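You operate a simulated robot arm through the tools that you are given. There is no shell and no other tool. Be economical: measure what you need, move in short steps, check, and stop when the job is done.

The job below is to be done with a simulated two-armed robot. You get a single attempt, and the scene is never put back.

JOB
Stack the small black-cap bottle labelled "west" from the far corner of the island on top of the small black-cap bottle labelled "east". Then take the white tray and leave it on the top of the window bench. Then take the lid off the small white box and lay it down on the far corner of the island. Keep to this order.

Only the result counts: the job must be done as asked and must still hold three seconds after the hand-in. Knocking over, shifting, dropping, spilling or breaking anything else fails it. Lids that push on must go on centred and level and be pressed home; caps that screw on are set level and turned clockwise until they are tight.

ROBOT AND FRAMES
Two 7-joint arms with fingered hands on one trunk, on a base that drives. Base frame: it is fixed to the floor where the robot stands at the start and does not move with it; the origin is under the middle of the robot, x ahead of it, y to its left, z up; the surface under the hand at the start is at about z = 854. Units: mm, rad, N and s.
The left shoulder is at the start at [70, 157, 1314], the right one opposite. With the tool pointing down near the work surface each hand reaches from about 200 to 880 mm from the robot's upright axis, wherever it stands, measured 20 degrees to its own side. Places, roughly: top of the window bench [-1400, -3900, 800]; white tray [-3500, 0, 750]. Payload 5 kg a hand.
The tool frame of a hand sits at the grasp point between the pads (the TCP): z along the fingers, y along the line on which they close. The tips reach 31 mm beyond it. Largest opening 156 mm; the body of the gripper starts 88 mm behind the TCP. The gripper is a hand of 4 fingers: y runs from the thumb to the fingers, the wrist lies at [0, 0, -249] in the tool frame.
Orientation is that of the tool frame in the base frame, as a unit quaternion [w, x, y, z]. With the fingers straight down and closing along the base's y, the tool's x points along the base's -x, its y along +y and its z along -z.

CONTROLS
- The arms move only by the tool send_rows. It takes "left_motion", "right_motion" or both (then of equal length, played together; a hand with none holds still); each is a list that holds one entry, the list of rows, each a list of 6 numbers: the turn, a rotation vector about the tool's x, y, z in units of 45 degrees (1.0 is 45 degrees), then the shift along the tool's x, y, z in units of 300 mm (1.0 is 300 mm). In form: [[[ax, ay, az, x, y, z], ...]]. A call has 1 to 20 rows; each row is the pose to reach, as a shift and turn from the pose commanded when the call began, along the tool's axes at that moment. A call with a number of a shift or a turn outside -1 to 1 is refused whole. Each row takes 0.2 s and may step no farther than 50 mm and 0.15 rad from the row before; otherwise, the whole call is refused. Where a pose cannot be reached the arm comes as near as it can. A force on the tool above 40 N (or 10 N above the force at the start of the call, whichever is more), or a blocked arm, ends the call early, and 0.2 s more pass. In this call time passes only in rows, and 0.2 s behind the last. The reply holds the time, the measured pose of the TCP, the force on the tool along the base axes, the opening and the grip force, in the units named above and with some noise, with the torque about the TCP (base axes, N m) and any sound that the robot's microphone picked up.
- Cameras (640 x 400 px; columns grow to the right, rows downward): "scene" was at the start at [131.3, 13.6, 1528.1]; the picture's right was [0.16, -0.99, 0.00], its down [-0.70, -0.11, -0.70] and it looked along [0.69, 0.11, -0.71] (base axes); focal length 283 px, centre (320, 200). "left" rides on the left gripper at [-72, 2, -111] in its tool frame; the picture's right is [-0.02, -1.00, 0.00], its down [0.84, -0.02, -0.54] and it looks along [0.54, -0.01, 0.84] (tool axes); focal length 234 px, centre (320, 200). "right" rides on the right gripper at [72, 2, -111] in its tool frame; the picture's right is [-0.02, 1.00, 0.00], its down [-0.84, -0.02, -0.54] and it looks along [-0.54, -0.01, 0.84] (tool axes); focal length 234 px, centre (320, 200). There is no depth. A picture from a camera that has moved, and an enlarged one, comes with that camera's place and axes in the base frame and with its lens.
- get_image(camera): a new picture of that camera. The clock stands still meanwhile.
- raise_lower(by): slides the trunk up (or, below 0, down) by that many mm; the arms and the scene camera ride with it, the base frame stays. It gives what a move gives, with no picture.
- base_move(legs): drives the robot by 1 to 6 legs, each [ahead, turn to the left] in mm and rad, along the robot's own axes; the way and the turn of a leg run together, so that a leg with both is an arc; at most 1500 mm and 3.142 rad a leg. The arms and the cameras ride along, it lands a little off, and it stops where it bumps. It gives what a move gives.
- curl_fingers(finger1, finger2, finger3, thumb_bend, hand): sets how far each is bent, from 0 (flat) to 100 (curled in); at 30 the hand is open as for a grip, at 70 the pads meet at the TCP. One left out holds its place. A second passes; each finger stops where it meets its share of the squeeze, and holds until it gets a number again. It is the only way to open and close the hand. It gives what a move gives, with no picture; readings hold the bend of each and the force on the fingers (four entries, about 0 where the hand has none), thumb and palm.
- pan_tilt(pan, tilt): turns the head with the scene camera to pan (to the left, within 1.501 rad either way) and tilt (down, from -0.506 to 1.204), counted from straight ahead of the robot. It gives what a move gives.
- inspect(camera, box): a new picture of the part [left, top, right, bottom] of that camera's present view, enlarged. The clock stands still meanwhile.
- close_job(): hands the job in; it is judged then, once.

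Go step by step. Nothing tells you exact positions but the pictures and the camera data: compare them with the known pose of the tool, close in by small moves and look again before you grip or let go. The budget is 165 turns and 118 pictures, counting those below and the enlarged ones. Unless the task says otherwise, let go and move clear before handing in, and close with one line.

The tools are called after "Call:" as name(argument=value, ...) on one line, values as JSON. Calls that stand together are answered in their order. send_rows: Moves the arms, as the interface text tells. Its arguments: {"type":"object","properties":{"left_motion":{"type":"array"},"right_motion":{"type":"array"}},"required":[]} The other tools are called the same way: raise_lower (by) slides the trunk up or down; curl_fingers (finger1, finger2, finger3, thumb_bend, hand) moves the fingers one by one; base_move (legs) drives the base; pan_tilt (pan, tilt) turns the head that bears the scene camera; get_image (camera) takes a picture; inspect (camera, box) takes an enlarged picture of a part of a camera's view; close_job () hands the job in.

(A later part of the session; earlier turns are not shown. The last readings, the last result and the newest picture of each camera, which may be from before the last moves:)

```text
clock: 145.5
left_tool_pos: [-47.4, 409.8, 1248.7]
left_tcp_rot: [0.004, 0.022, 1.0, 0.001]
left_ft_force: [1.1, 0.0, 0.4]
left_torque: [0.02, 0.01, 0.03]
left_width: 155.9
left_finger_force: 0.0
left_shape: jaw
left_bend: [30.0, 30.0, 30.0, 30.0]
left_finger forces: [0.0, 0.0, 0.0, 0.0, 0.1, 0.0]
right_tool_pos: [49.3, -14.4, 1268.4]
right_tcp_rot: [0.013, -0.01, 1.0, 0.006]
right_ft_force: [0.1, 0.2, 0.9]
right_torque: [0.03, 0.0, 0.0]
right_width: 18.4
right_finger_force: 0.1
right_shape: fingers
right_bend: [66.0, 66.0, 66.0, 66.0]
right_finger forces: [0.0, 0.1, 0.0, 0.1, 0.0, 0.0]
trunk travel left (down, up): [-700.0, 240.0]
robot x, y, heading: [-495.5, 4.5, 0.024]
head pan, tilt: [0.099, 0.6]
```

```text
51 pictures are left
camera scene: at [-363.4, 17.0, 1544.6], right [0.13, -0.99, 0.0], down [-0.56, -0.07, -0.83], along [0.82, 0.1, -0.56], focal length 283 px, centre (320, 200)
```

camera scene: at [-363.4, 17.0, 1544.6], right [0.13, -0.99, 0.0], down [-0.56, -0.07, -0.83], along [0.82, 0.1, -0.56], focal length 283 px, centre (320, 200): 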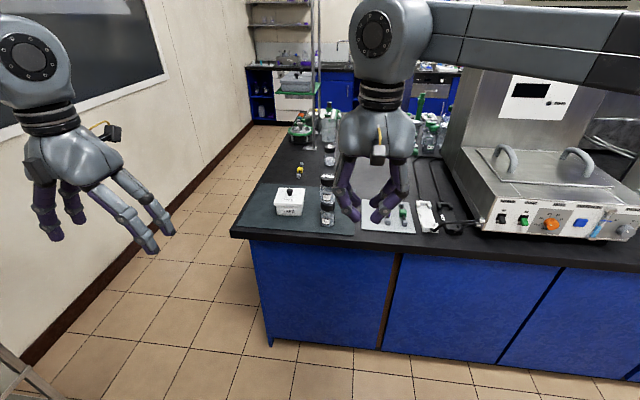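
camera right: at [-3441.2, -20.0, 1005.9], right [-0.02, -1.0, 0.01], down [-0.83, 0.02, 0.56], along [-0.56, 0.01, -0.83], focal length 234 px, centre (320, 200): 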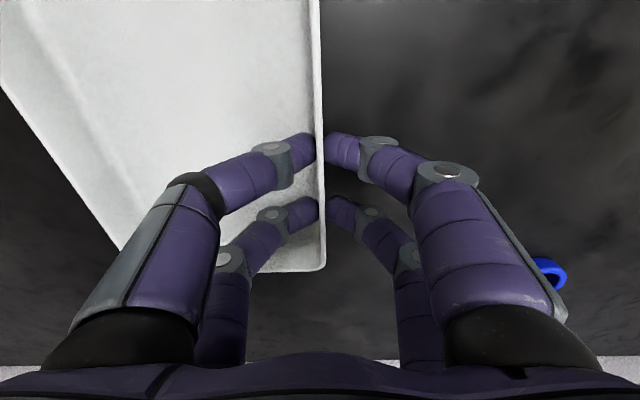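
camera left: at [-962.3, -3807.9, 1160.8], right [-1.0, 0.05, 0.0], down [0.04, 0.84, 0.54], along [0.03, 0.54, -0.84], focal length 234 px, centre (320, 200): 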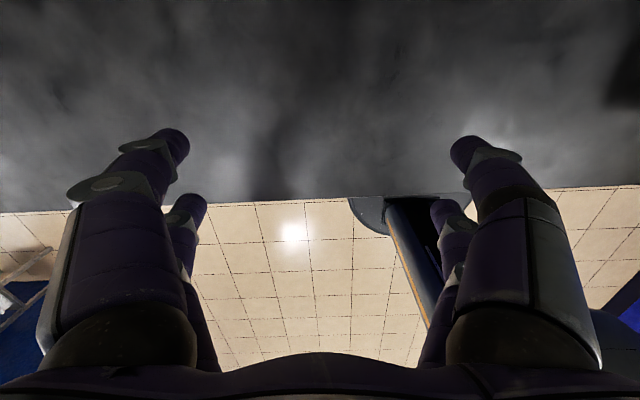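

The stack still stands. I'll move the right hand aside and drive up to the island again.

Call:
send_rows(right_motion=[[[0, 0, 0, 0.1, -0.1, 0], [0, 0, 0, 0.2, -0.2, 0], [0, 0, 0, 0.3, -0.3, 0], [0, 0, 0, 0.4, -0.4, 0], [0, 0, 0, 0.5, -0.5, 0], [0, 0, 0, 0.5, -0.65, 0]]])

Call:
base_move(legs=[[0, -0.026], [300, 0], [275, 0]])

Call:
pan_tilt(pan=0.2, tilt=0.8)

Call:
get_image(camera="scene")

Call:
get_image(camera="left")

```text
clock: 146.9
left_tool_pos: [-47.7, 406.9, 1250.0]
left_tcp_rot: [0.002, 0.022, 1.0, 0.002]
left_ft_force: [-0.4, -0.7, 0.5]
left_torque: [0.05, 0.01, -0.01]
left_width: 156.0
left_finger_force: 0.0
left_shape: jaw
left_bend: [30.0, 30.0, 30.0, 30.0]
left_finger forces: [0.1, 0.0, 0.0, 0.1, 0.1, 0.0]
right_tool_pos: [-97.4, -215.3, 1263.0]
right_tcp_rot: [0.013, -0.011, 1.0, 0.008]
right_ft_force: [0.4, -0.1, -0.3]
right_torque: [0.05, -0.03, 0.0]
right_width: 18.4
right_finger_force: 0.0
right_shape: fingers
right_bend: [66.0, 66.0, 66.0, 66.0]
right_finger forces: [0.1, 0.1, 0.0, 0.0, 0.0, 0.0]
trunk travel left (down, up): [-700.0, 240.0]
robot x, y, heading: [-499.5, 4.7, 0.026]
head pan, tilt: [0.099, 0.6]
```

```text
clock: 150.9
left_tool_pos: [537.7, 387.3, 1250.3]
left_tcp_rot: [0.004, 0.042, 0.999, 0.0]
left_ft_force: [-1.1, -0.2, -0.8]
left_torque: [-0.01, -0.04, 0.0]
left_width: 156.1
left_finger_force: 0.1
left_shape: jaw
left_bend: [30.0, 30.0, 30.0, 30.0]
left_finger forces: [0.0, 0.1, 0.1, 0.0, 0.1, 0.0]
right_tool_pos: [464.6, -232.3, 1265.4]
right_tcp_rot: [0.014, 0.008, 1.0, 0.006]
right_ft_force: [-1.1, -0.3, -0.4]
right_torque: [0.04, -0.03, -0.02]
right_width: 18.4
right_finger_force: 0.0
right_shape: fingers
right_bend: [66.0, 66.0, 66.0, 66.0]
right_finger forces: [0.0, 0.1, 0.0, 0.1, 0.0, 0.0]
trunk travel left (down, up): [-700.0, 240.0]
robot x, y, heading: [67.5, 0.6, -0.015]
head pan, tilt: [0.099, 0.6]
```

```text
clock: 151.6
left_tool_pos: [538.2, 387.1, 1250.1]
left_tcp_rot: [0.002, 0.042, 0.999, 0.001]
left_ft_force: [-0.3, -0.1, -0.4]
left_torque: [0.01, 0.01, 0.0]
left_width: 155.8
left_finger_force: 0.1
left_shape: jaw
left_bend: [30.0, 30.0, 30.0, 30.0]
left_finger forces: [0.0, 0.0, 0.1, 0.0, 0.0, 0.0]
right_tool_pos: [466.4, -232.6, 1264.7]
right_tcp_rot: [0.012, 0.008, 1.0, 0.005]
right_ft_force: [0.2, -0.8, 0.1]
right_torque: [0.01, 0.0, 0.0]
right_width: 18.7
right_finger_force: 0.0
right_shape: fingers
right_bend: [66.0, 66.0, 66.0, 66.0]
right_finger forces: [0.0, 0.1, 0.1, 0.0, 0.0, 0.0]
trunk travel left (down, up): [-700.0, 240.0]
robot x, y, heading: [69.1, 5.6, -0.013]
head pan, tilt: [0.201, 0.799]
```

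```text
50 pictures are left
camera scene: at [200.2, 15.1, 1527.7], right [0.19, -0.98, 0.0], down [-0.7, -0.13, -0.7], along [0.68, 0.13, -0.72], focal length 283 px, centre (320, 200)
```

scene: 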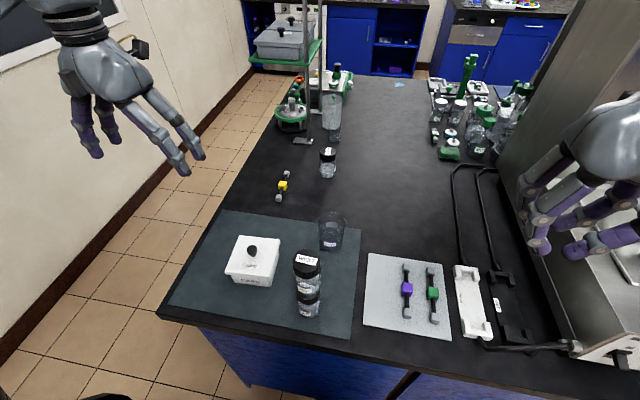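

```text
49 pictures are left
camera left: at [610.5, 381.2, 1360.4], right [-0.06, -1.0, 0.0], down [-0.84, 0.05, 0.54], along [-0.54, 0.03, -0.84], focal length 234 px, centre (320, 200)
```

left: 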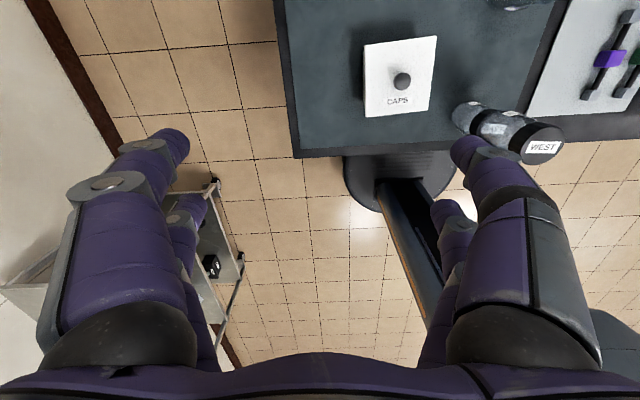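

Triangulation puts the lid's knob at about (560, 253), top z ≈ 944. I'll bring the left hand above it and square its yaw.

Call:
send_rows(left_motion=[[[0, 0, -0.03, -0.022, -0.088, 0.1], [0, 0, -0.06, -0.044, -0.176, 0.2], [0, 0, -0.09, -0.066, -0.264, 0.3], [0, 0, -0.107, -0.088, -0.352, 0.42], [0, 0, -0.107, -0.111, -0.439, 0.54]]])

Call:
curl_fingers(hand="left", finger1=52, finger2=52, finger3=52, thumb_bend=52)

Call:
get_image(camera="left")

Call:
get_image(camera="scene")

```text
clock: 152.8
left_tool_pos: [562.4, 255.1, 1088.0]
left_tcp_rot: [0.003, 0.0, 1.0, 0.001]
left_ft_force: [0.2, 0.8, 0.2]
left_torque: [0.01, 0.0, 0.02]
left_width: 156.2
left_finger_force: 0.1
left_shape: jaw
left_bend: [30.0, 30.0, 30.0, 30.0]
left_finger forces: [0.0, 0.0, 0.0, 0.0, 0.0, 0.0]
right_tool_pos: [467.0, -232.2, 1263.1]
right_tcp_rot: [0.014, 0.008, 1.0, 0.007]
right_ft_force: [0.9, 0.3, 0.1]
right_torque: [0.04, 0.03, 0.01]
right_width: 18.4
right_finger_force: 0.1
right_shape: fingers
right_bend: [66.0, 66.0, 66.0, 66.0]
right_finger forces: [0.1, 0.0, 0.0, 0.0, 0.0, 0.1]
trunk travel left (down, up): [-700.0, 240.0]
robot x, y, heading: [71.1, 3.4, -0.012]
head pan, tilt: [0.201, 0.799]
```

```text
clock: 153.8
left_tool_pos: [561.5, 254.6, 1088.3]
left_tcp_rot: [0.002, 0.0, 1.0, 0.001]
left_ft_force: [0.4, 0.8, 0.3]
left_torque: [0.01, 0.02, -0.03]
left_width: 73.7
left_finger_force: 0.0
left_shape: fingers
left_bend: [52.0, 52.0, 52.0, 52.0]
left_finger forces: [0.1, 0.0, 0.1, 0.0, 0.0, 0.0]
right_tool_pos: [466.6, -231.6, 1264.1]
right_tcp_rot: [0.013, 0.007, 1.0, 0.006]
right_ft_force: [-0.5, -0.3, 0.2]
right_torque: [-0.01, 0.01, 0.0]
right_width: 18.3
right_finger_force: 0.1
right_shape: fingers
right_bend: [66.0, 66.0, 66.0, 66.0]
right_finger forces: [0.0, 0.1, 0.1, 0.0, 0.0, 0.1]
trunk travel left (down, up): [-700.0, 240.0]
robot x, y, heading: [64.3, -0.6, -0.01]
head pan, tilt: [0.201, 0.799]
```

```text
48 pictures are left
camera left: at [633.4, 255.0, 1199.3], right [0.02, -1.0, 0.0], down [-0.84, -0.02, 0.54], along [-0.54, -0.01, -0.84], focal length 234 px, centre (320, 200)
```

left: 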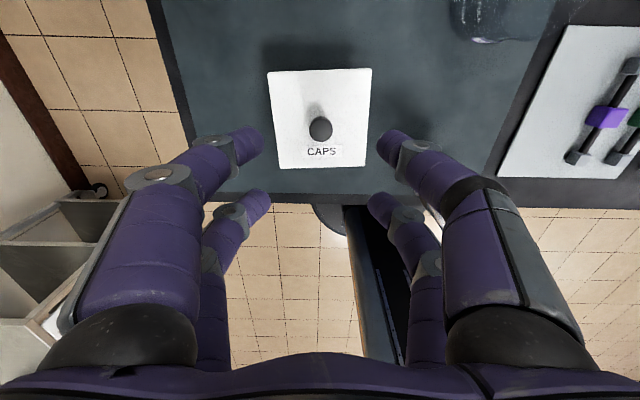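

```text
47 pictures are left
camera scene: at [199.6, 15.0, 1527.7], right [0.19, -0.98, 0.0], down [-0.7, -0.13, -0.7], along [0.68, 0.13, -0.72], focal length 283 px, centre (320, 200)
```

scene: 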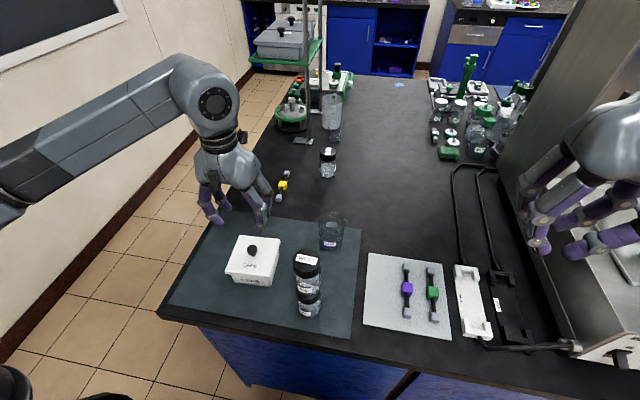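

The knob is exactly under the hand. Going down to z 990 and looking.

Call:
send_rows(left_motion=[[[0, 0, 0, 0, 0, 0.11], [0, 0, 0, 0, 0, 0.22], [0, 0, 0, 0, 0, 0.327]]])

Call:
get_image(camera="left")

Call:
inspect(camera="scene", box=[180, 160, 340, 320])

```text
clock: 154.6
left_tool_pos: [561.4, 252.7, 985.7]
left_tcp_rot: [0.004, 0.0, 1.0, 0.001]
left_ft_force: [-0.2, 0.0, 0.3]
left_torque: [0.0, 0.03, -0.02]
left_width: 73.6
left_finger_force: 0.0
left_shape: fingers
left_bend: [52.0, 52.0, 52.0, 52.0]
left_finger forces: [0.0, 0.1, 0.1, 0.0, 0.1, 0.0]
right_tool_pos: [467.3, -231.8, 1263.3]
right_tcp_rot: [0.014, 0.008, 1.0, 0.006]
right_ft_force: [-0.2, -0.9, 0.1]
right_torque: [0.02, 0.01, 0.01]
right_width: 18.4
right_finger_force: 0.1
right_shape: fingers
right_bend: [66.0, 66.0, 66.0, 66.0]
right_finger forces: [0.0, 0.1, 0.0, 0.0, 0.0, 0.0]
trunk travel left (down, up): [-700.0, 240.0]
robot x, y, heading: [70.0, 0.3, -0.015]
head pan, tilt: [0.201, 0.799]
```

```text
46 pictures are left
camera left: at [633.2, 253.6, 1098.9], right [0.02, -1.0, 0.0], down [-0.84, -0.02, 0.54], along [-0.54, -0.01, -0.84], focal length 234 px, centre (320, 200)
```

left: 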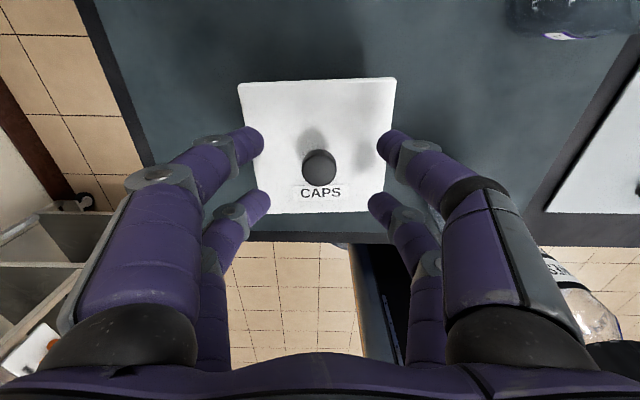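

```text
2.50 times, centred on (260, 240) of scene
camera zoom: at [199.6, 15.2, 1527.8], right [0.19, -0.98, 0.0], down [-0.7, -0.13, -0.7], along [0.68, 0.13, -0.72], focal length 706 px, centre (470, 100)
```

zoom: 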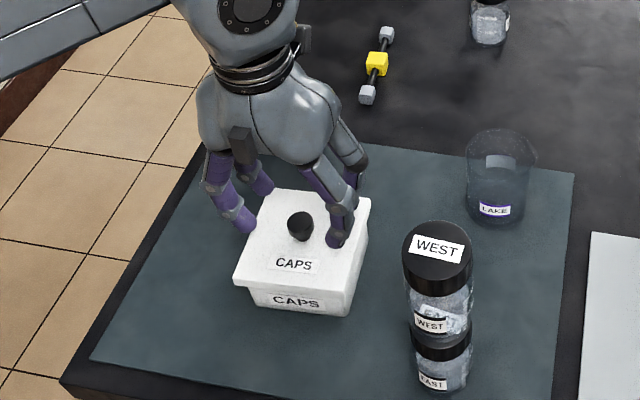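

The knob is centred between both finger pairs. Narrowing the fingers, then going down until they surround it.

Call:
curl_fingers(hand="left", finger1=60, finger2=60, finger3=60, thumb_bend=60)

Call:
send_rows(left_motion=[[[0, 0, 0, 0, 0, 0.025], [0, 0, 0, 0, 0, 0.05]]])

Call:
inspect(camera="scene", box=[210, 190, 310, 290])

Call:
get_image(camera="left")

```text
clock: 155.6
left_tool_pos: [560.3, 253.1, 987.6]
left_tcp_rot: [0.002, 0.001, 1.0, 0.001]
left_ft_force: [0.1, -0.1, -1.1]
left_torque: [0.01, 0.02, -0.02]
left_width: 42.2
left_finger_force: 0.0
left_shape: fingers
left_bend: [60.0, 60.0, 60.0, 60.0]
left_finger forces: [0.0, 0.1, 0.0, 0.1, 0.0, 0.0]
right_tool_pos: [466.8, -232.2, 1264.5]
right_tcp_rot: [0.013, 0.009, 1.0, 0.006]
right_ft_force: [0.0, -0.1, 0.6]
right_torque: [-0.04, -0.01, 0.03]
right_width: 18.6
right_finger_force: 0.0
right_shape: fingers
right_bend: [66.0, 66.0, 66.0, 66.0]
right_finger forces: [0.1, 0.0, 0.1, 0.0, 0.0, 0.1]
trunk travel left (down, up): [-700.0, 240.0]
robot x, y, heading: [70.8, -1.0, -0.011]
head pan, tilt: [0.201, 0.799]
```

```text
clock: 156.2
left_tool_pos: [561.9, 253.8, 973.0]
left_tcp_rot: [0.004, 0.001, 1.0, 0.001]
left_ft_force: [-0.4, 0.1, 1.0]
left_torque: [-0.01, 0.02, 0.0]
left_width: 42.0
left_finger_force: 0.0
left_shape: fingers
left_bend: [60.0, 60.0, 60.0, 60.0]
left_finger forces: [0.0, 0.0, 0.1, 0.0, 0.0, 0.0]
right_tool_pos: [466.6, -232.9, 1263.5]
right_tcp_rot: [0.013, 0.008, 1.0, 0.007]
right_ft_force: [-1.1, -0.8, -0.2]
right_torque: [0.03, -0.02, -0.01]
right_width: 18.6
right_finger_force: 0.0
right_shape: fingers
right_bend: [66.0, 66.0, 66.0, 66.0]
right_finger forces: [0.1, 0.0, 0.0, 0.0, 0.0, 0.0]
trunk travel left (down, up): [-700.0, 240.0]
robot x, y, heading: [69.9, 4.6, -0.013]
head pan, tilt: [0.201, 0.799]
```

```text
4.00 times, centred on (260, 240) of scene
camera zoom: at [199.5, 15.2, 1527.7], right [0.19, -0.98, 0.0], down [-0.7, -0.13, -0.7], along [0.68, 0.13, -0.72], focal length 1130 px, centre (560, 40)
```

zoom: 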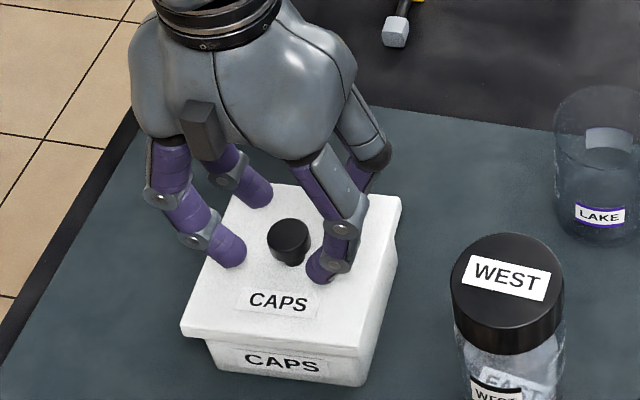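

```text
43 pictures are left
camera left: at [633.5, 253.9, 1085.2], right [0.02, -1.0, 0.0], down [-0.84, -0.02, 0.54], along [-0.54, -0.01, -0.84], focal length 234 px, centre (320, 200)
```

left: 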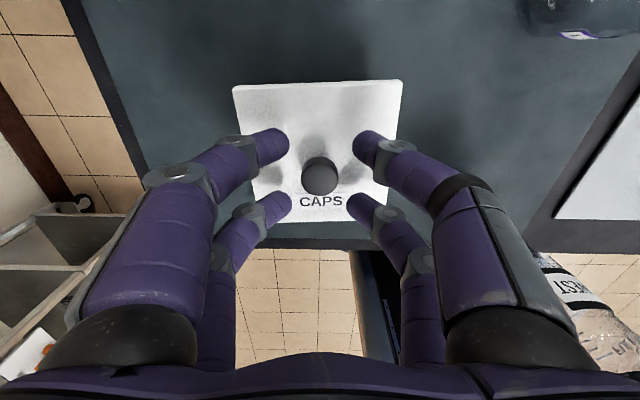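

The finger pairs sit about ±24 mm from the hand centre, so the small knob would slip between them. I'll shift 24 mm toward the robot so one pair pinches the knob squarely, and go lower.

Call:
send_rows(left_motion=[[[0, 0, 0, 0.04, 0, 0], [0, 0, 0, 0.08, 0, 0]]])

Call:
send_rows(left_motion=[[[0, 0, 0, 0, 0, 0.03], [0, 0, 0, 0, 0, 0.06]]])

Call:
get_image(camera="left")

Call:
inspect(camera="scene", box=[210, 190, 310, 290])

```text
clock: 156.8
left_tool_pos: [537.3, 254.3, 974.3]
left_tcp_rot: [0.003, 0.001, 1.0, 0.001]
left_ft_force: [0.9, -0.1, -0.2]
left_torque: [-0.01, -0.04, 0.01]
left_width: 42.2
left_finger_force: 0.1
left_shape: fingers
left_bend: [60.0, 60.0, 60.0, 60.0]
left_finger forces: [0.0, 0.0, 0.1, 0.1, 0.0, 0.0]
right_tool_pos: [465.9, -233.0, 1263.3]
right_tcp_rot: [0.013, 0.007, 1.0, 0.005]
right_ft_force: [-0.2, 0.4, 0.4]
right_torque: [-0.01, -0.01, -0.01]
right_width: 18.6
right_finger_force: 0.1
right_shape: fingers
right_bend: [66.0, 66.0, 66.0, 66.0]
right_finger forces: [0.0, 0.0, 0.1, 0.0, 0.0, 0.0]
trunk travel left (down, up): [-700.0, 240.0]
robot x, y, heading: [70.1, -0.6, -0.014]
head pan, tilt: [0.201, 0.799]
```

```text
clock: 157.4
left_tool_pos: [537.0, 253.8, 958.6]
left_tcp_rot: [0.004, 0.0, 1.0, 0.0]
left_ft_force: [0.7, 1.2, 10.8]
left_torque: [0.04, 0.25, 0.0]
left_width: 42.1
left_finger_force: 5.5
left_shape: fingers
left_bend: [60.0, 60.0, 60.0, 60.0]
left_finger forces: [0.2, 5.6, 5.0, 0.1, 0.0, 0.1]
right_tool_pos: [464.2, -232.7, 1265.0]
right_tcp_rot: [0.014, 0.008, 1.0, 0.007]
right_ft_force: [-0.2, 1.1, 0.5]
right_torque: [0.0, -0.01, 0.03]
right_width: 18.7
right_finger_force: 0.1
right_shape: fingers
right_bend: [66.0, 66.0, 66.0, 66.0]
right_finger forces: [0.0, 0.0, 0.1, 0.1, 0.1, 0.0]
trunk travel left (down, up): [-700.0, 240.0]
robot x, y, heading: [70.2, 0.6, -0.013]
head pan, tilt: [0.201, 0.799]
```

```text
42 pictures are left
camera left: at [608.7, 254.1, 1069.8], right [0.02, -1.0, 0.0], down [-0.84, -0.02, 0.54], along [-0.54, -0.01, -0.84], focal length 234 px, centre (320, 200)
```

left: 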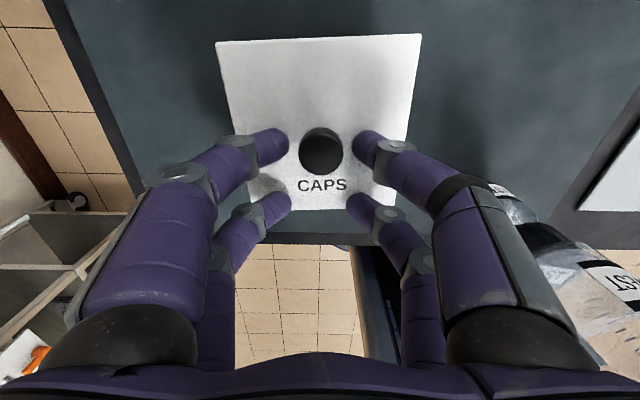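

```text
4.00 times, centred on (260, 240) of scene
camera zoom: at [197.6, 14.5, 1528.2], right [0.19, -0.98, 0.0], down [-0.7, -0.13, -0.7], along [0.69, 0.13, -0.72], focal length 1130 px, centre (560, 40)
```

zoom: 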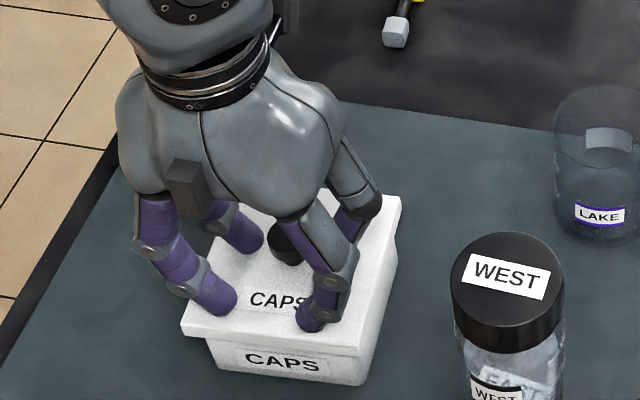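

The tips touch the lid top: fingers 2 and 3 on the robot side, so finger 1 and the thumb flank the knob. I'll ease up and close those two.

Call:
send_rows(left_motion=[[[0, 0, 0, 0.008, 0, -0.013]]])

Call:
curl_fingers(hand="left", finger1=76, thumb_bend=76)

Call:
get_image(camera="left")

```text
clock: 157.8
left_tool_pos: [535.7, 254.4, 958.9]
left_tcp_rot: [0.002, 0.001, 1.0, 0.001]
left_ft_force: [1.2, 0.1, 0.7]
left_torque: [-0.03, 0.01, -0.02]
left_width: 41.8
left_finger_force: 0.0
left_shape: fingers
left_bend: [60.0, 60.0, 60.0, 60.0]
left_finger forces: [0.0, 0.0, 0.1, 0.0, 0.0, 0.1]
right_tool_pos: [466.7, -232.5, 1264.3]
right_tcp_rot: [0.013, 0.008, 1.0, 0.006]
right_ft_force: [-0.2, 0.9, 1.1]
right_torque: [0.01, -0.01, 0.0]
right_width: 18.6
right_finger_force: 0.0
right_shape: fingers
right_bend: [66.0, 66.0, 66.0, 66.0]
right_finger forces: [0.0, 0.0, 0.1, 0.0, 0.0, 0.1]
trunk travel left (down, up): [-700.0, 240.0]
robot x, y, heading: [69.0, 0.7, -0.011]
head pan, tilt: [0.201, 0.799]
```

```text
clock: 158.8
left_tool_pos: [535.0, 253.8, 959.7]
left_tcp_rot: [0.002, 0.001, 1.0, 0.002]
left_ft_force: [-0.1, -1.2, 1.3]
left_torque: [-0.02, 0.09, 0.06]
left_width: 23.4
left_finger_force: 13.2
left_shape: fingers
left_bend: [62.0, 60.0, 61.0, 68.0]
left_finger forces: [11.5, 0.0, 1.9, 0.0, 12.5, 0.0]
right_tool_pos: [466.3, -232.5, 1264.3]
right_tcp_rot: [0.012, 0.008, 1.0, 0.007]
right_ft_force: [-0.5, 0.1, -0.2]
right_torque: [0.01, -0.03, -0.03]
right_width: 18.3
right_finger_force: 0.1
right_shape: fingers
right_bend: [66.0, 66.0, 66.0, 66.0]
right_finger forces: [0.1, 0.0, 0.1, 0.0, 0.1, 0.0]
trunk travel left (down, up): [-700.0, 240.0]
robot x, y, heading: [65.5, -1.5, -0.012]
head pan, tilt: [0.201, 0.799]
heard: snap
```

```text
40 pictures are left
camera left: at [606.8, 254.3, 1071.2], right [0.02, -1.0, 0.0], down [-0.84, -0.02, 0.54], along [-0.54, -0.01, -0.84], focal length 234 px, centre (320, 200)
```

left: 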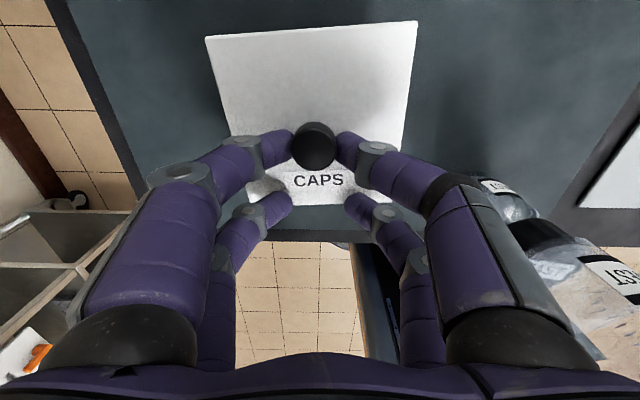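

I heard a snap; the lid may have come unseated. I'll check from the scene camera.

Call:
inspect(camera="scene", box=[210, 200, 310, 300])

```text
4.00 times, centred on (260, 250) of scene
camera zoom: at [199.4, 14.9, 1527.7], right [0.19, -0.98, 0.0], down [-0.7, -0.13, -0.7], along [0.68, 0.13, -0.72], focal length 1130 px, centre (560, 0)
```

zoom: 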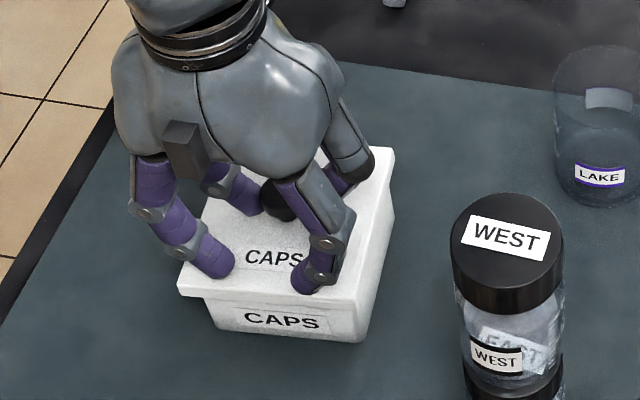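

The lid has popped loose on the box. Lifting it slowly straight up.

Call:
send_rows(left_motion=[[[0, 0, 0, 0, 0, -0.02], [0, 0, 0, 0, 0, -0.04], [0, 0, 0, 0, 0, -0.07]]])

Call:
inspect(camera="scene", box=[210, 200, 310, 300])

```text
clock: 159.6
left_tool_pos: [535.3, 254.2, 979.8]
left_tcp_rot: [0.003, 0.001, 1.0, 0.001]
left_ft_force: [-1.0, -0.2, -0.7]
left_torque: [-0.01, 0.03, 0.04]
left_width: 23.5
left_finger_force: 13.5
left_shape: fingers
left_bend: [61.0, 60.0, 61.0, 67.0]
left_finger forces: [12.2, 0.1, 1.1, 0.1, 12.5, 0.0]
right_tool_pos: [466.5, -233.2, 1263.8]
right_tcp_rot: [0.014, 0.008, 1.0, 0.006]
right_ft_force: [-0.2, -0.3, -0.2]
right_torque: [0.01, 0.03, -0.01]
right_width: 18.3
right_finger_force: 0.0
right_shape: fingers
right_bend: [66.0, 66.0, 66.0, 66.0]
right_finger forces: [0.1, 0.1, 0.1, 0.0, 0.0, 0.0]
trunk travel left (down, up): [-700.0, 240.0]
robot x, y, heading: [71.1, 1.4, -0.017]
head pan, tilt: [0.201, 0.799]
```

```text
4.00 times, centred on (260, 250) of scene
camera zoom: at [199.2, 15.1, 1527.7], right [0.19, -0.98, 0.0], down [-0.7, -0.13, -0.7], along [0.68, 0.13, -0.72], focal length 1130 px, centre (560, 0)
```

zoom: 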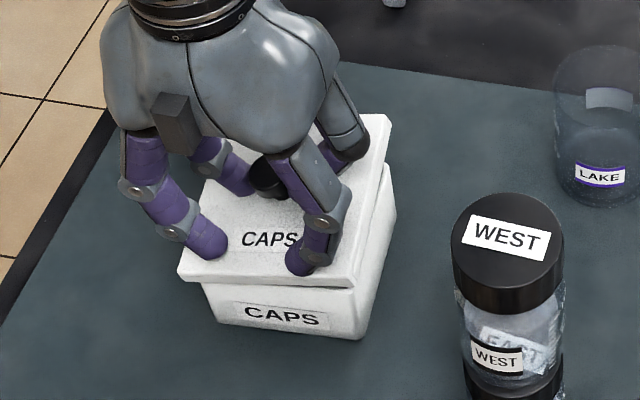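

The lid is coming up with a slight tilt. Continuing the lift.

Call:
send_rows(left_motion=[[[0, 0, 0, 0, 0, -0.04], [0, 0, 0, 0, 0, -0.1], [0, 0, 0, 0, 0, -0.2], [0, 0, 0, 0, 0, -0.3]]])

Call:
get_image(camera="left")

Call:
inspect(camera="scene", box=[160, 120, 320, 300])

```text
clock: 160.6
left_tool_pos: [535.1, 253.6, 1071.9]
left_tcp_rot: [0.003, 0.001, 1.0, 0.001]
left_ft_force: [0.7, 0.1, -0.6]
left_torque: [-0.01, 0.04, 0.02]
left_width: 23.3
left_finger_force: 13.4
left_shape: fingers
left_bend: [61.0, 60.0, 61.0, 67.0]
left_finger forces: [11.8, 0.1, 1.1, 0.0, 12.9, 0.0]
right_tool_pos: [466.0, -232.4, 1263.9]
right_tcp_rot: [0.013, 0.009, 1.0, 0.007]
right_ft_force: [0.6, 1.1, 0.1]
right_torque: [0.0, 0.0, -0.01]
right_width: 18.5
right_finger_force: 0.0
right_shape: fingers
right_bend: [66.0, 66.0, 66.0, 66.0]
right_finger forces: [0.0, 0.0, 0.0, 0.0, 0.0, 0.0]
trunk travel left (down, up): [-700.0, 240.0]
robot x, y, heading: [68.4, 0.9, -0.01]
head pan, tilt: [0.201, 0.799]
```

```text
37 pictures are left
camera left: at [606.9, 254.0, 1182.5], right [0.02, -1.0, 0.0], down [-0.84, -0.02, 0.54], along [-0.54, -0.01, -0.84], focal length 234 px, centre (320, 200)
```

left: 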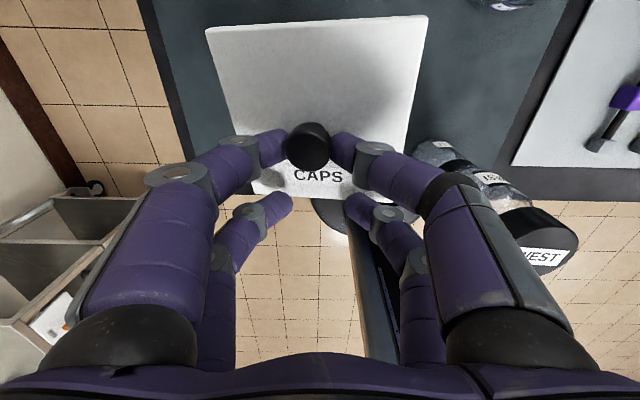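

```text
2.22 times, centred on (240, 210) of scene
camera zoom: at [199.2, 14.7, 1527.7], right [0.19, -0.98, 0.0], down [-0.7, -0.13, -0.7], along [0.68, 0.13, -0.72], focal length 628 px, centre (498, 178)
```

zoom: 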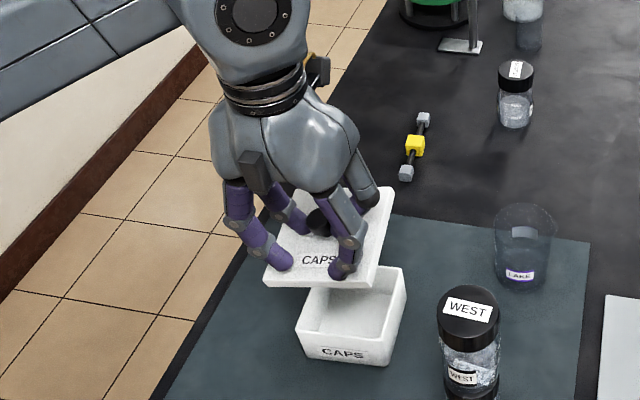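

The lid is off, the box hasn't moved, and the lid is held. I'll rise above the stack height and carry it over to where WEST used to stand, on the far part of the island.

Call:
send_rows(left_motion=[[[0, 0, 0, 0, 0, -0.1], [0, 0, 0, 0, 0, -0.22], [0, 0, 0, 0, 0, -0.34], [0, 0, 0, 0, 0, -0.4]]])

Call:
send_rows(left_motion=[[[0, 0, 0, -0.1, -0.05, 0], [0, 0, 0, -0.22, -0.12, 0], [0, 0, 0, -0.33, -0.22, 0], [0, 0, 0, -0.43, -0.33, 0], [0, 0, 0, -0.53, -0.44, 0], [0, 0, 0, -0.62, -0.55, 0], [0, 0, 0, -0.7, -0.67, 0], [0, 0, 0, -0.77, -0.79, 0], [0, 0, 0, -0.84, -0.91, 0], [0, 0, 0, -0.863, -0.997, 0]]])

Call:
get_image(camera="left")

Call:
get_image(camera="scene")

```text
clock: 161.6
left_tool_pos: [532.7, 254.9, 1191.3]
left_tcp_rot: [0.003, -0.001, 1.0, 0.001]
left_ft_force: [0.2, -1.2, -1.2]
left_torque: [-0.01, 0.04, 0.02]
left_width: 23.0
left_finger_force: 13.2
left_shape: fingers
left_bend: [61.0, 60.0, 61.0, 67.0]
left_finger forces: [11.9, 0.0, 1.1, 0.0, 12.8, 0.1]
right_tool_pos: [466.7, -233.3, 1264.7]
right_tcp_rot: [0.013, 0.007, 1.0, 0.007]
right_ft_force: [0.0, -1.1, -0.6]
right_torque: [0.0, 0.0, 0.03]
right_width: 18.3
right_finger_force: 0.0
right_shape: fingers
right_bend: [66.0, 66.0, 66.0, 66.0]
right_finger forces: [0.1, 0.0, 0.0, 0.0, 0.1, 0.1]
trunk travel left (down, up): [-700.0, 240.0]
robot x, y, heading: [67.8, -0.3, -0.011]
head pan, tilt: [0.201, 0.799]
```

```text
clock: 163.8
left_tool_pos: [793.6, -45.8, 1192.9]
left_tcp_rot: [0.002, 0.001, 1.0, 0.003]
left_ft_force: [0.3, -0.1, -1.3]
left_torque: [0.02, 0.0, -0.03]
left_width: 23.2
left_finger_force: 12.5
left_shape: fingers
left_bend: [61.0, 60.0, 61.0, 67.0]
left_finger forces: [11.6, 0.0, 0.9, 0.0, 12.7, 0.0]
right_tool_pos: [466.4, -234.6, 1264.0]
right_tcp_rot: [0.013, 0.008, 1.0, 0.007]
right_ft_force: [-0.7, -0.8, 0.5]
right_torque: [0.0, 0.0, 0.03]
right_width: 18.5
right_finger_force: 0.2
right_shape: fingers
right_bend: [66.0, 66.0, 66.0, 66.0]
right_finger forces: [0.1, 0.1, 0.1, 0.1, 0.0, 0.1]
trunk travel left (down, up): [-700.0, 240.0]
robot x, y, heading: [71.2, -3.0, -0.011]
head pan, tilt: [0.201, 0.799]
```

```text
35 pictures are left
camera left: at [865.1, -45.5, 1303.5], right [0.02, -1.0, 0.0], down [-0.84, -0.02, 0.54], along [-0.54, -0.01, -0.84], focal length 234 px, centre (320, 200)
```

left: 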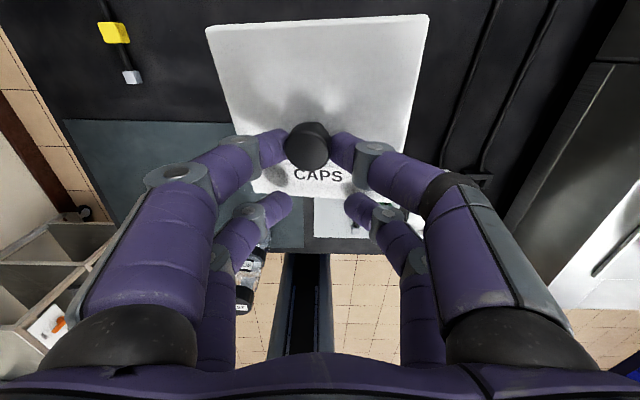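

```text
34 pictures are left
camera scene: at [199.4, 12.9, 1527.7], right [0.19, -0.98, 0.0], down [-0.7, -0.13, -0.7], along [0.68, 0.13, -0.72], focal length 283 px, centre (320, 200)
```

scene: 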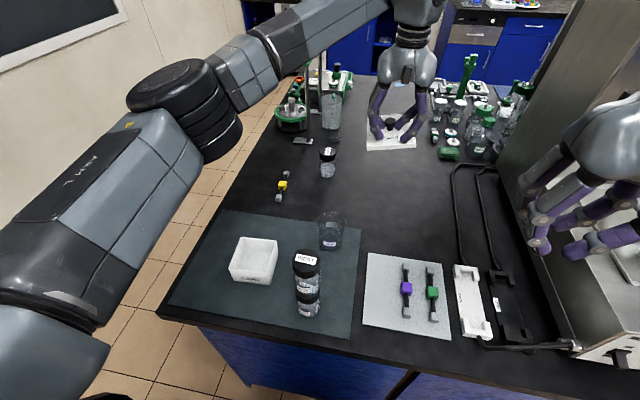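

The lid is above the free spot where WEST stood. Lowering in stages.

Call:
send_rows(left_motion=[[[0, 0, 0, 0, 0, 0.15], [0, 0, 0, 0, 0, 0.3], [0, 0, 0, 0, 0, 0.45], [0, 0, 0, 0, 0, 0.6], [0, 0, 0, 0, 0, 0.75], [0, 0, 0, 0, 0, 0.8]]])

Call:
inspect(camera="scene", box=[310, 120, 470, 220])

```text
clock: 165.2
left_tool_pos: [794.9, -47.1, 953.1]
left_tcp_rot: [0.003, 0.0, 1.0, 0.001]
left_ft_force: [0.0, -0.3, -1.2]
left_torque: [0.0, 0.0, 0.02]
left_width: 22.9
left_finger_force: 13.0
left_shape: fingers
left_bend: [61.0, 60.0, 61.0, 67.0]
left_finger forces: [11.5, 0.1, 0.9, 0.1, 12.7, 0.0]
right_tool_pos: [466.1, -231.1, 1264.6]
right_tcp_rot: [0.013, 0.008, 1.0, 0.006]
right_ft_force: [0.6, 0.3, 0.9]
right_torque: [0.02, 0.03, 0.01]
right_width: 18.3
right_finger_force: 0.1
right_shape: fingers
right_bend: [66.0, 66.0, 66.0, 66.0]
right_finger forces: [0.0, 0.1, 0.0, 0.1, 0.0, 0.0]
trunk travel left (down, up): [-700.0, 240.0]
robot x, y, heading: [69.3, -1.2, -0.013]
head pan, tilt: [0.201, 0.799]
```

```text
4.00 times, centred on (390, 170) of scene
camera zoom: at [199.4, 15.2, 1527.8], right [0.19, -0.98, 0.0], down [-0.7, -0.13, -0.7], along [0.68, 0.13, -0.72], focal length 1130 px, centre (40, 320)
```

zoom: 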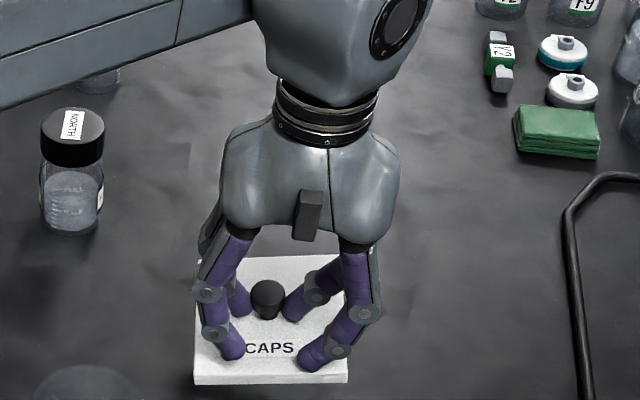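

Call:
send_rows(left_motion=[[[0, 0, 0, 0, 0, 0.025], [0, 0, 0, 0, 0, 0.05]]])

Call:
send_rows(left_motion=[[[0, 0, 0, 0, 0, 0.02], [0, 0, 0, 0, 0, 0.03]]])

Call:
inspect(camera="scene", box=[310, 120, 470, 220])

```text
clock: 165.8
left_tool_pos: [794.5, -47.8, 938.0]
left_tcp_rot: [0.003, 0.0, 1.0, 0.0]
left_ft_force: [0.5, 0.5, -0.7]
left_torque: [-0.04, -0.01, 0.01]
left_width: 22.8
left_finger_force: 12.4
left_shape: fingers
left_bend: [61.0, 60.0, 61.0, 67.0]
left_finger forces: [11.5, 0.0, 0.9, 0.1, 12.9, 0.1]
right_tool_pos: [466.6, -231.6, 1264.5]
right_tcp_rot: [0.013, 0.007, 1.0, 0.006]
right_ft_force: [0.5, 0.2, -0.7]
right_torque: [-0.01, 0.01, -0.01]
right_width: 18.6
right_finger_force: 0.1
right_shape: fingers
right_bend: [66.0, 66.0, 66.0, 66.0]
right_finger forces: [0.0, 0.0, 0.0, 0.0, 0.0, 0.0]
trunk travel left (down, up): [-700.0, 240.0]
robot x, y, heading: [68.1, -1.9, -0.015]
head pan, tilt: [0.201, 0.799]
```

```text
clock: 166.4
left_tool_pos: [793.6, -46.5, 928.7]
left_tcp_rot: [0.003, 0.001, 1.0, 0.001]
left_ft_force: [-1.0, -0.4, -1.0]
left_torque: [0.01, 0.03, -0.04]
left_width: 22.9
left_finger_force: 12.2
left_shape: fingers
left_bend: [61.0, 60.0, 61.0, 67.0]
left_finger forces: [11.5, 0.0, 0.9, 0.0, 12.8, 0.0]
right_tool_pos: [466.5, -232.3, 1264.5]
right_tcp_rot: [0.012, 0.007, 1.0, 0.007]
right_ft_force: [-0.2, 0.2, -0.5]
right_torque: [0.0, -0.01, 0.0]
right_width: 18.5
right_finger_force: 0.1
right_shape: fingers
right_bend: [66.0, 66.0, 66.0, 66.0]
right_finger forces: [0.0, 0.1, 0.1, 0.1, 0.0, 0.0]
trunk travel left (down, up): [-700.0, 240.0]
robot x, y, heading: [69.2, -2.5, -0.017]
head pan, tilt: [0.201, 0.799]
```

```text
4.00 times, centred on (390, 170) of scene
camera zoom: at [199.6, 14.8, 1527.7], right [0.19, -0.98, 0.0], down [-0.7, -0.13, -0.7], along [0.68, 0.13, -0.72], focal length 1130 px, centre (40, 320)
```

zoom: 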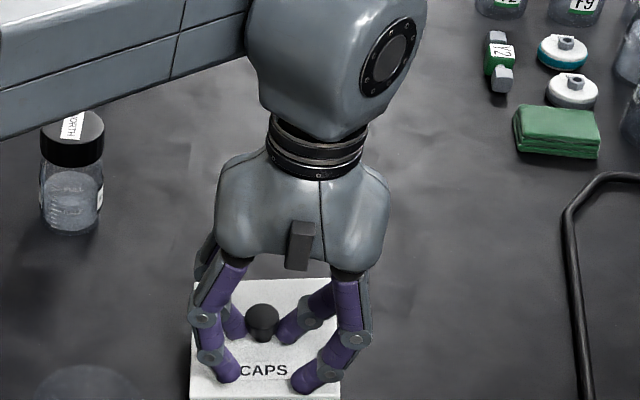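

Call:
send_rows(left_motion=[[[0, 0, 0, 0, 0, 0.015], [0, 0, 0, 0, 0, 0.03]]])

Call:
send_rows(left_motion=[[[0, 0, 0, 0, 0, 0.013]]])

Call:
send_rows(left_motion=[[[0, 0, 0, 0, 0, 0.013]]])

Call:
inspect(camera="scene", box=[310, 140, 470, 240])

```text
clock: 167.0
left_tool_pos: [794.0, -46.8, 919.7]
left_tcp_rot: [0.003, 0.0, 1.0, 0.001]
left_ft_force: [-1.1, 0.1, -1.1]
left_torque: [0.01, 0.03, -0.03]
left_width: 22.8
left_finger_force: 12.9
left_shape: fingers
left_bend: [61.0, 60.0, 61.0, 67.0]
left_finger forces: [11.5, 0.0, 0.9, 0.1, 12.9, 0.0]
right_tool_pos: [465.8, -232.8, 1263.8]
right_tcp_rot: [0.012, 0.007, 1.0, 0.007]
right_ft_force: [-0.3, -0.3, 0.0]
right_torque: [-0.03, 0.0, 0.0]
right_width: 18.4
right_finger_force: 0.0
right_shape: fingers
right_bend: [66.0, 66.0, 66.0, 66.0]
right_finger forces: [0.1, 0.1, 0.1, 0.1, 0.1, 0.1]
trunk travel left (down, up): [-700.0, 240.0]
robot x, y, heading: [68.1, -1.8, -0.007]
head pan, tilt: [0.201, 0.799]
```

```text
clock: 167.4
left_tool_pos: [793.7, -46.9, 916.3]
left_tcp_rot: [0.003, 0.001, 1.0, 0.001]
left_ft_force: [1.1, -0.9, 0.3]
left_torque: [0.05, 0.03, 0.02]
left_width: 22.6
left_finger_force: 12.7
left_shape: fingers
left_bend: [61.0, 60.0, 61.0, 67.0]
left_finger forces: [11.4, 0.1, 1.4, 0.0, 12.6, 0.1]
right_tool_pos: [467.2, -231.0, 1264.0]
right_tcp_rot: [0.013, 0.008, 1.0, 0.007]
right_ft_force: [0.0, -1.3, 0.5]
right_torque: [0.01, 0.0, 0.0]
right_width: 18.5
right_finger_force: 0.0
right_shape: fingers
right_bend: [66.0, 66.0, 66.0, 66.0]
right_finger forces: [0.0, 0.0, 0.0, 0.0, 0.0, 0.0]
trunk travel left (down, up): [-700.0, 240.0]
robot x, y, heading: [66.3, 4.4, -0.005]
head pan, tilt: [0.201, 0.799]
```

```text
clock: 167.8
left_tool_pos: [794.8, -47.3, 911.2]
left_tcp_rot: [0.002, 0.001, 1.0, 0.002]
left_ft_force: [0.1, -1.3, 0.5]
left_torque: [0.06, 0.03, 0.0]
left_width: 22.8
left_finger_force: 12.3
left_shape: fingers
left_bend: [61.0, 60.0, 61.0, 67.0]
left_finger forces: [11.0, 0.1, 2.1, 0.0, 12.6, 0.0]
right_tool_pos: [466.5, -232.7, 1264.3]
right_tcp_rot: [0.013, 0.008, 1.0, 0.007]
right_ft_force: [-0.8, 0.1, -0.6]
right_torque: [0.02, 0.0, 0.0]
right_width: 18.3
right_finger_force: 0.1
right_shape: fingers
right_bend: [66.0, 66.0, 66.0, 66.0]
right_finger forces: [0.1, 0.0, 0.0, 0.0, 0.0, 0.0]
trunk travel left (down, up): [-700.0, 240.0]
robot x, y, heading: [66.3, 4.0, -0.015]
head pan, tilt: [0.201, 0.799]
```

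```text
4.00 times, centred on (390, 190) of scene
camera zoom: at [199.4, 14.7, 1527.8], right [0.19, -0.98, 0.0], down [-0.7, -0.13, -0.7], along [0.68, 0.13, -0.72], focal length 1130 px, centre (40, 240)
```

zoom: 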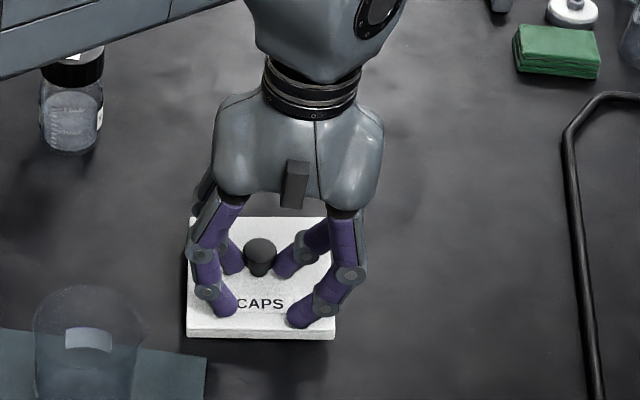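

Call:
send_rows(left_motion=[[[0, 0, 0, 0, 0, 0.013]]])

Call:
send_rows(left_motion=[[[0, 0, 0, 0, 0, 0.01]]])

Call:
inspect(camera="scene", box=[310, 140, 470, 240])

```text
clock: 168.2
left_tool_pos: [793.8, -46.6, 907.0]
left_tcp_rot: [0.003, 0.001, 1.0, 0.001]
left_ft_force: [-0.1, 0.4, 1.0]
left_torque: [0.05, 0.06, 0.0]
left_width: 23.0
left_finger_force: 12.4
left_shape: fingers
left_bend: [61.0, 60.0, 61.0, 67.0]
left_finger forces: [10.8, 0.0, 2.0, 0.1, 12.6, 0.1]
right_tool_pos: [467.0, -232.6, 1265.0]
right_tcp_rot: [0.013, 0.008, 1.0, 0.007]
right_ft_force: [-0.5, 0.3, 0.4]
right_torque: [0.0, -0.01, -0.01]
right_width: 18.6
right_finger_force: 0.0
right_shape: fingers
right_bend: [66.0, 66.0, 66.0, 66.0]
right_finger forces: [0.0, 0.0, 0.0, 0.0, 0.0, 0.0]
trunk travel left (down, up): [-700.0, 240.0]
robot x, y, heading: [67.1, 1.5, -0.01]
head pan, tilt: [0.201, 0.799]
```

```text
clock: 168.6
left_tool_pos: [794.2, -46.6, 905.7]
left_tcp_rot: [0.003, 0.001, 1.0, 0.0]
left_ft_force: [0.4, 0.0, 1.3]
left_torque: [0.11, 0.07, 0.02]
left_width: 22.7
left_finger_force: 12.5
left_shape: fingers
left_bend: [61.0, 60.0, 61.0, 67.0]
left_finger forces: [10.4, 0.0, 2.1, 0.0, 12.5, 0.0]
right_tool_pos: [466.9, -232.3, 1264.4]
right_tcp_rot: [0.013, 0.008, 1.0, 0.007]
right_ft_force: [-1.5, 0.1, 0.1]
right_torque: [0.0, 0.01, 0.03]
right_width: 18.4
right_finger_force: 0.0
right_shape: fingers
right_bend: [66.0, 66.0, 66.0, 66.0]
right_finger forces: [0.0, 0.0, 0.1, 0.0, 0.0, 0.0]
trunk travel left (down, up): [-700.0, 240.0]
robot x, y, heading: [67.5, 2.6, -0.015]
head pan, tilt: [0.201, 0.799]
```

```text
4.00 times, centred on (390, 190) of scene
camera zoom: at [199.4, 14.7, 1527.7], right [0.19, -0.98, 0.0], down [-0.7, -0.13, -0.7], along [0.68, 0.13, -0.72], focal length 1130 px, centre (40, 240)
```

zoom: 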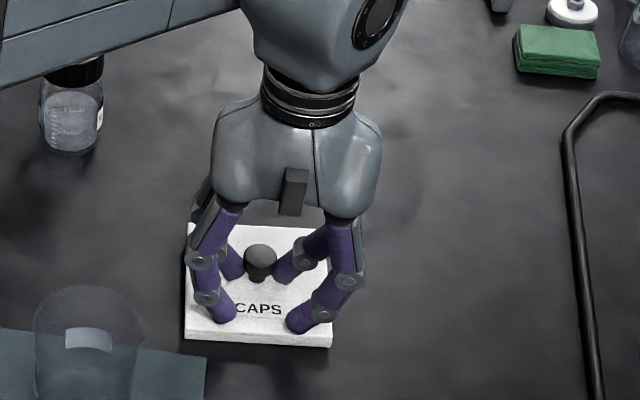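

Call:
send_rows(left_motion=[[[0, 0, 0, 0, 0, 0.013]]])

Call:
send_rows(left_motion=[[[0, 0, 0, 0, 0, 0.01]]])

Call:
get_image(camera="left")

Call:
inspect(camera="scene", box=[340, 180, 420, 230])

```text
clock: 169.0
left_tool_pos: [795.2, -46.4, 902.9]
left_tcp_rot: [0.003, 0.001, 1.0, 0.001]
left_ft_force: [2.6, -1.1, 5.2]
left_torque: [0.28, 0.17, -0.05]
left_width: 22.6
left_finger_force: 15.6
left_shape: fingers
left_bend: [61.0, 60.0, 61.0, 67.0]
left_finger forces: [9.4, 7.2, 1.2, 0.1, 12.9, 0.1]
right_tool_pos: [466.2, -233.0, 1265.0]
right_tcp_rot: [0.014, 0.007, 1.0, 0.007]
right_ft_force: [-0.2, 1.1, 0.1]
right_torque: [0.01, -0.01, 0.01]
right_width: 18.3
right_finger_force: 0.1
right_shape: fingers
right_bend: [66.0, 66.0, 66.0, 66.0]
right_finger forces: [0.0, 0.0, 0.0, 0.0, 0.1, 0.0]
trunk travel left (down, up): [-700.0, 240.0]
robot x, y, heading: [70.5, 1.0, -0.007]
head pan, tilt: [0.201, 0.799]
```

```text
clock: 169.4
left_tool_pos: [794.5, -46.4, 901.7]
left_tcp_rot: [0.005, 0.0, 1.0, 0.0]
left_ft_force: [2.4, -1.0, 19.1]
left_torque: [0.27, 0.46, -0.07]
left_width: 22.8
left_finger_force: 22.3
left_shape: fingers
left_bend: [61.0, 59.0, 60.0, 67.0]
left_finger forces: [9.0, 14.6, 8.5, 0.0, 12.6, 0.0]
right_tool_pos: [464.9, -232.5, 1265.4]
right_tcp_rot: [0.014, 0.008, 1.0, 0.006]
right_ft_force: [0.2, 0.2, 0.5]
right_torque: [0.0, -0.04, 0.0]
right_width: 18.5
right_finger_force: 0.1
right_shape: fingers
right_bend: [66.0, 66.0, 66.0, 66.0]
right_finger forces: [0.0, 0.0, 0.1, 0.0, 0.0, 0.0]
trunk travel left (down, up): [-700.0, 240.0]
robot x, y, heading: [70.4, -0.0, -0.008]
head pan, tilt: [0.201, 0.799]
```

```text
29 pictures are left
camera left: at [865.8, -46.2, 1012.8], right [0.02, -1.0, 0.0], down [-0.84, -0.02, 0.54], along [-0.54, -0.01, -0.84], focal length 234 px, centre (320, 200)
```

left: 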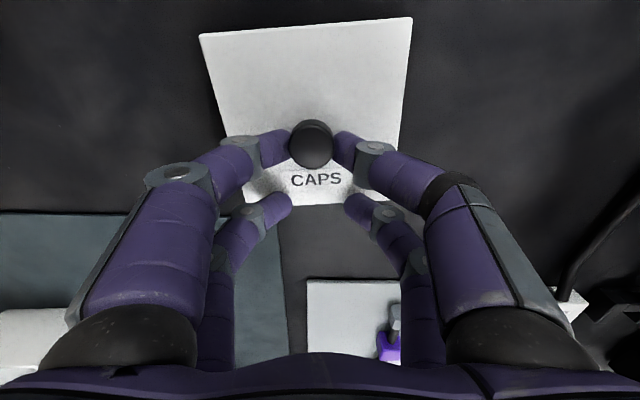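

```text
8.00 times, centred on (380, 205) of scene
camera zoom: at [196.6, 14.8, 1528.3], right [0.19, -0.98, 0.0], down [-0.7, -0.13, -0.7], along [0.69, 0.13, -0.72], focal length 2261 px, centre (-160, 160)
```

zoom: 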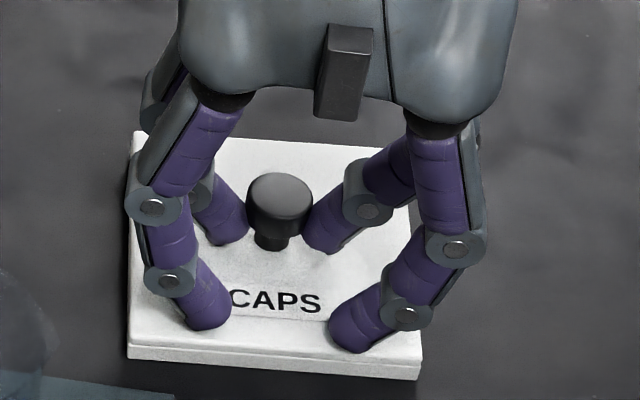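

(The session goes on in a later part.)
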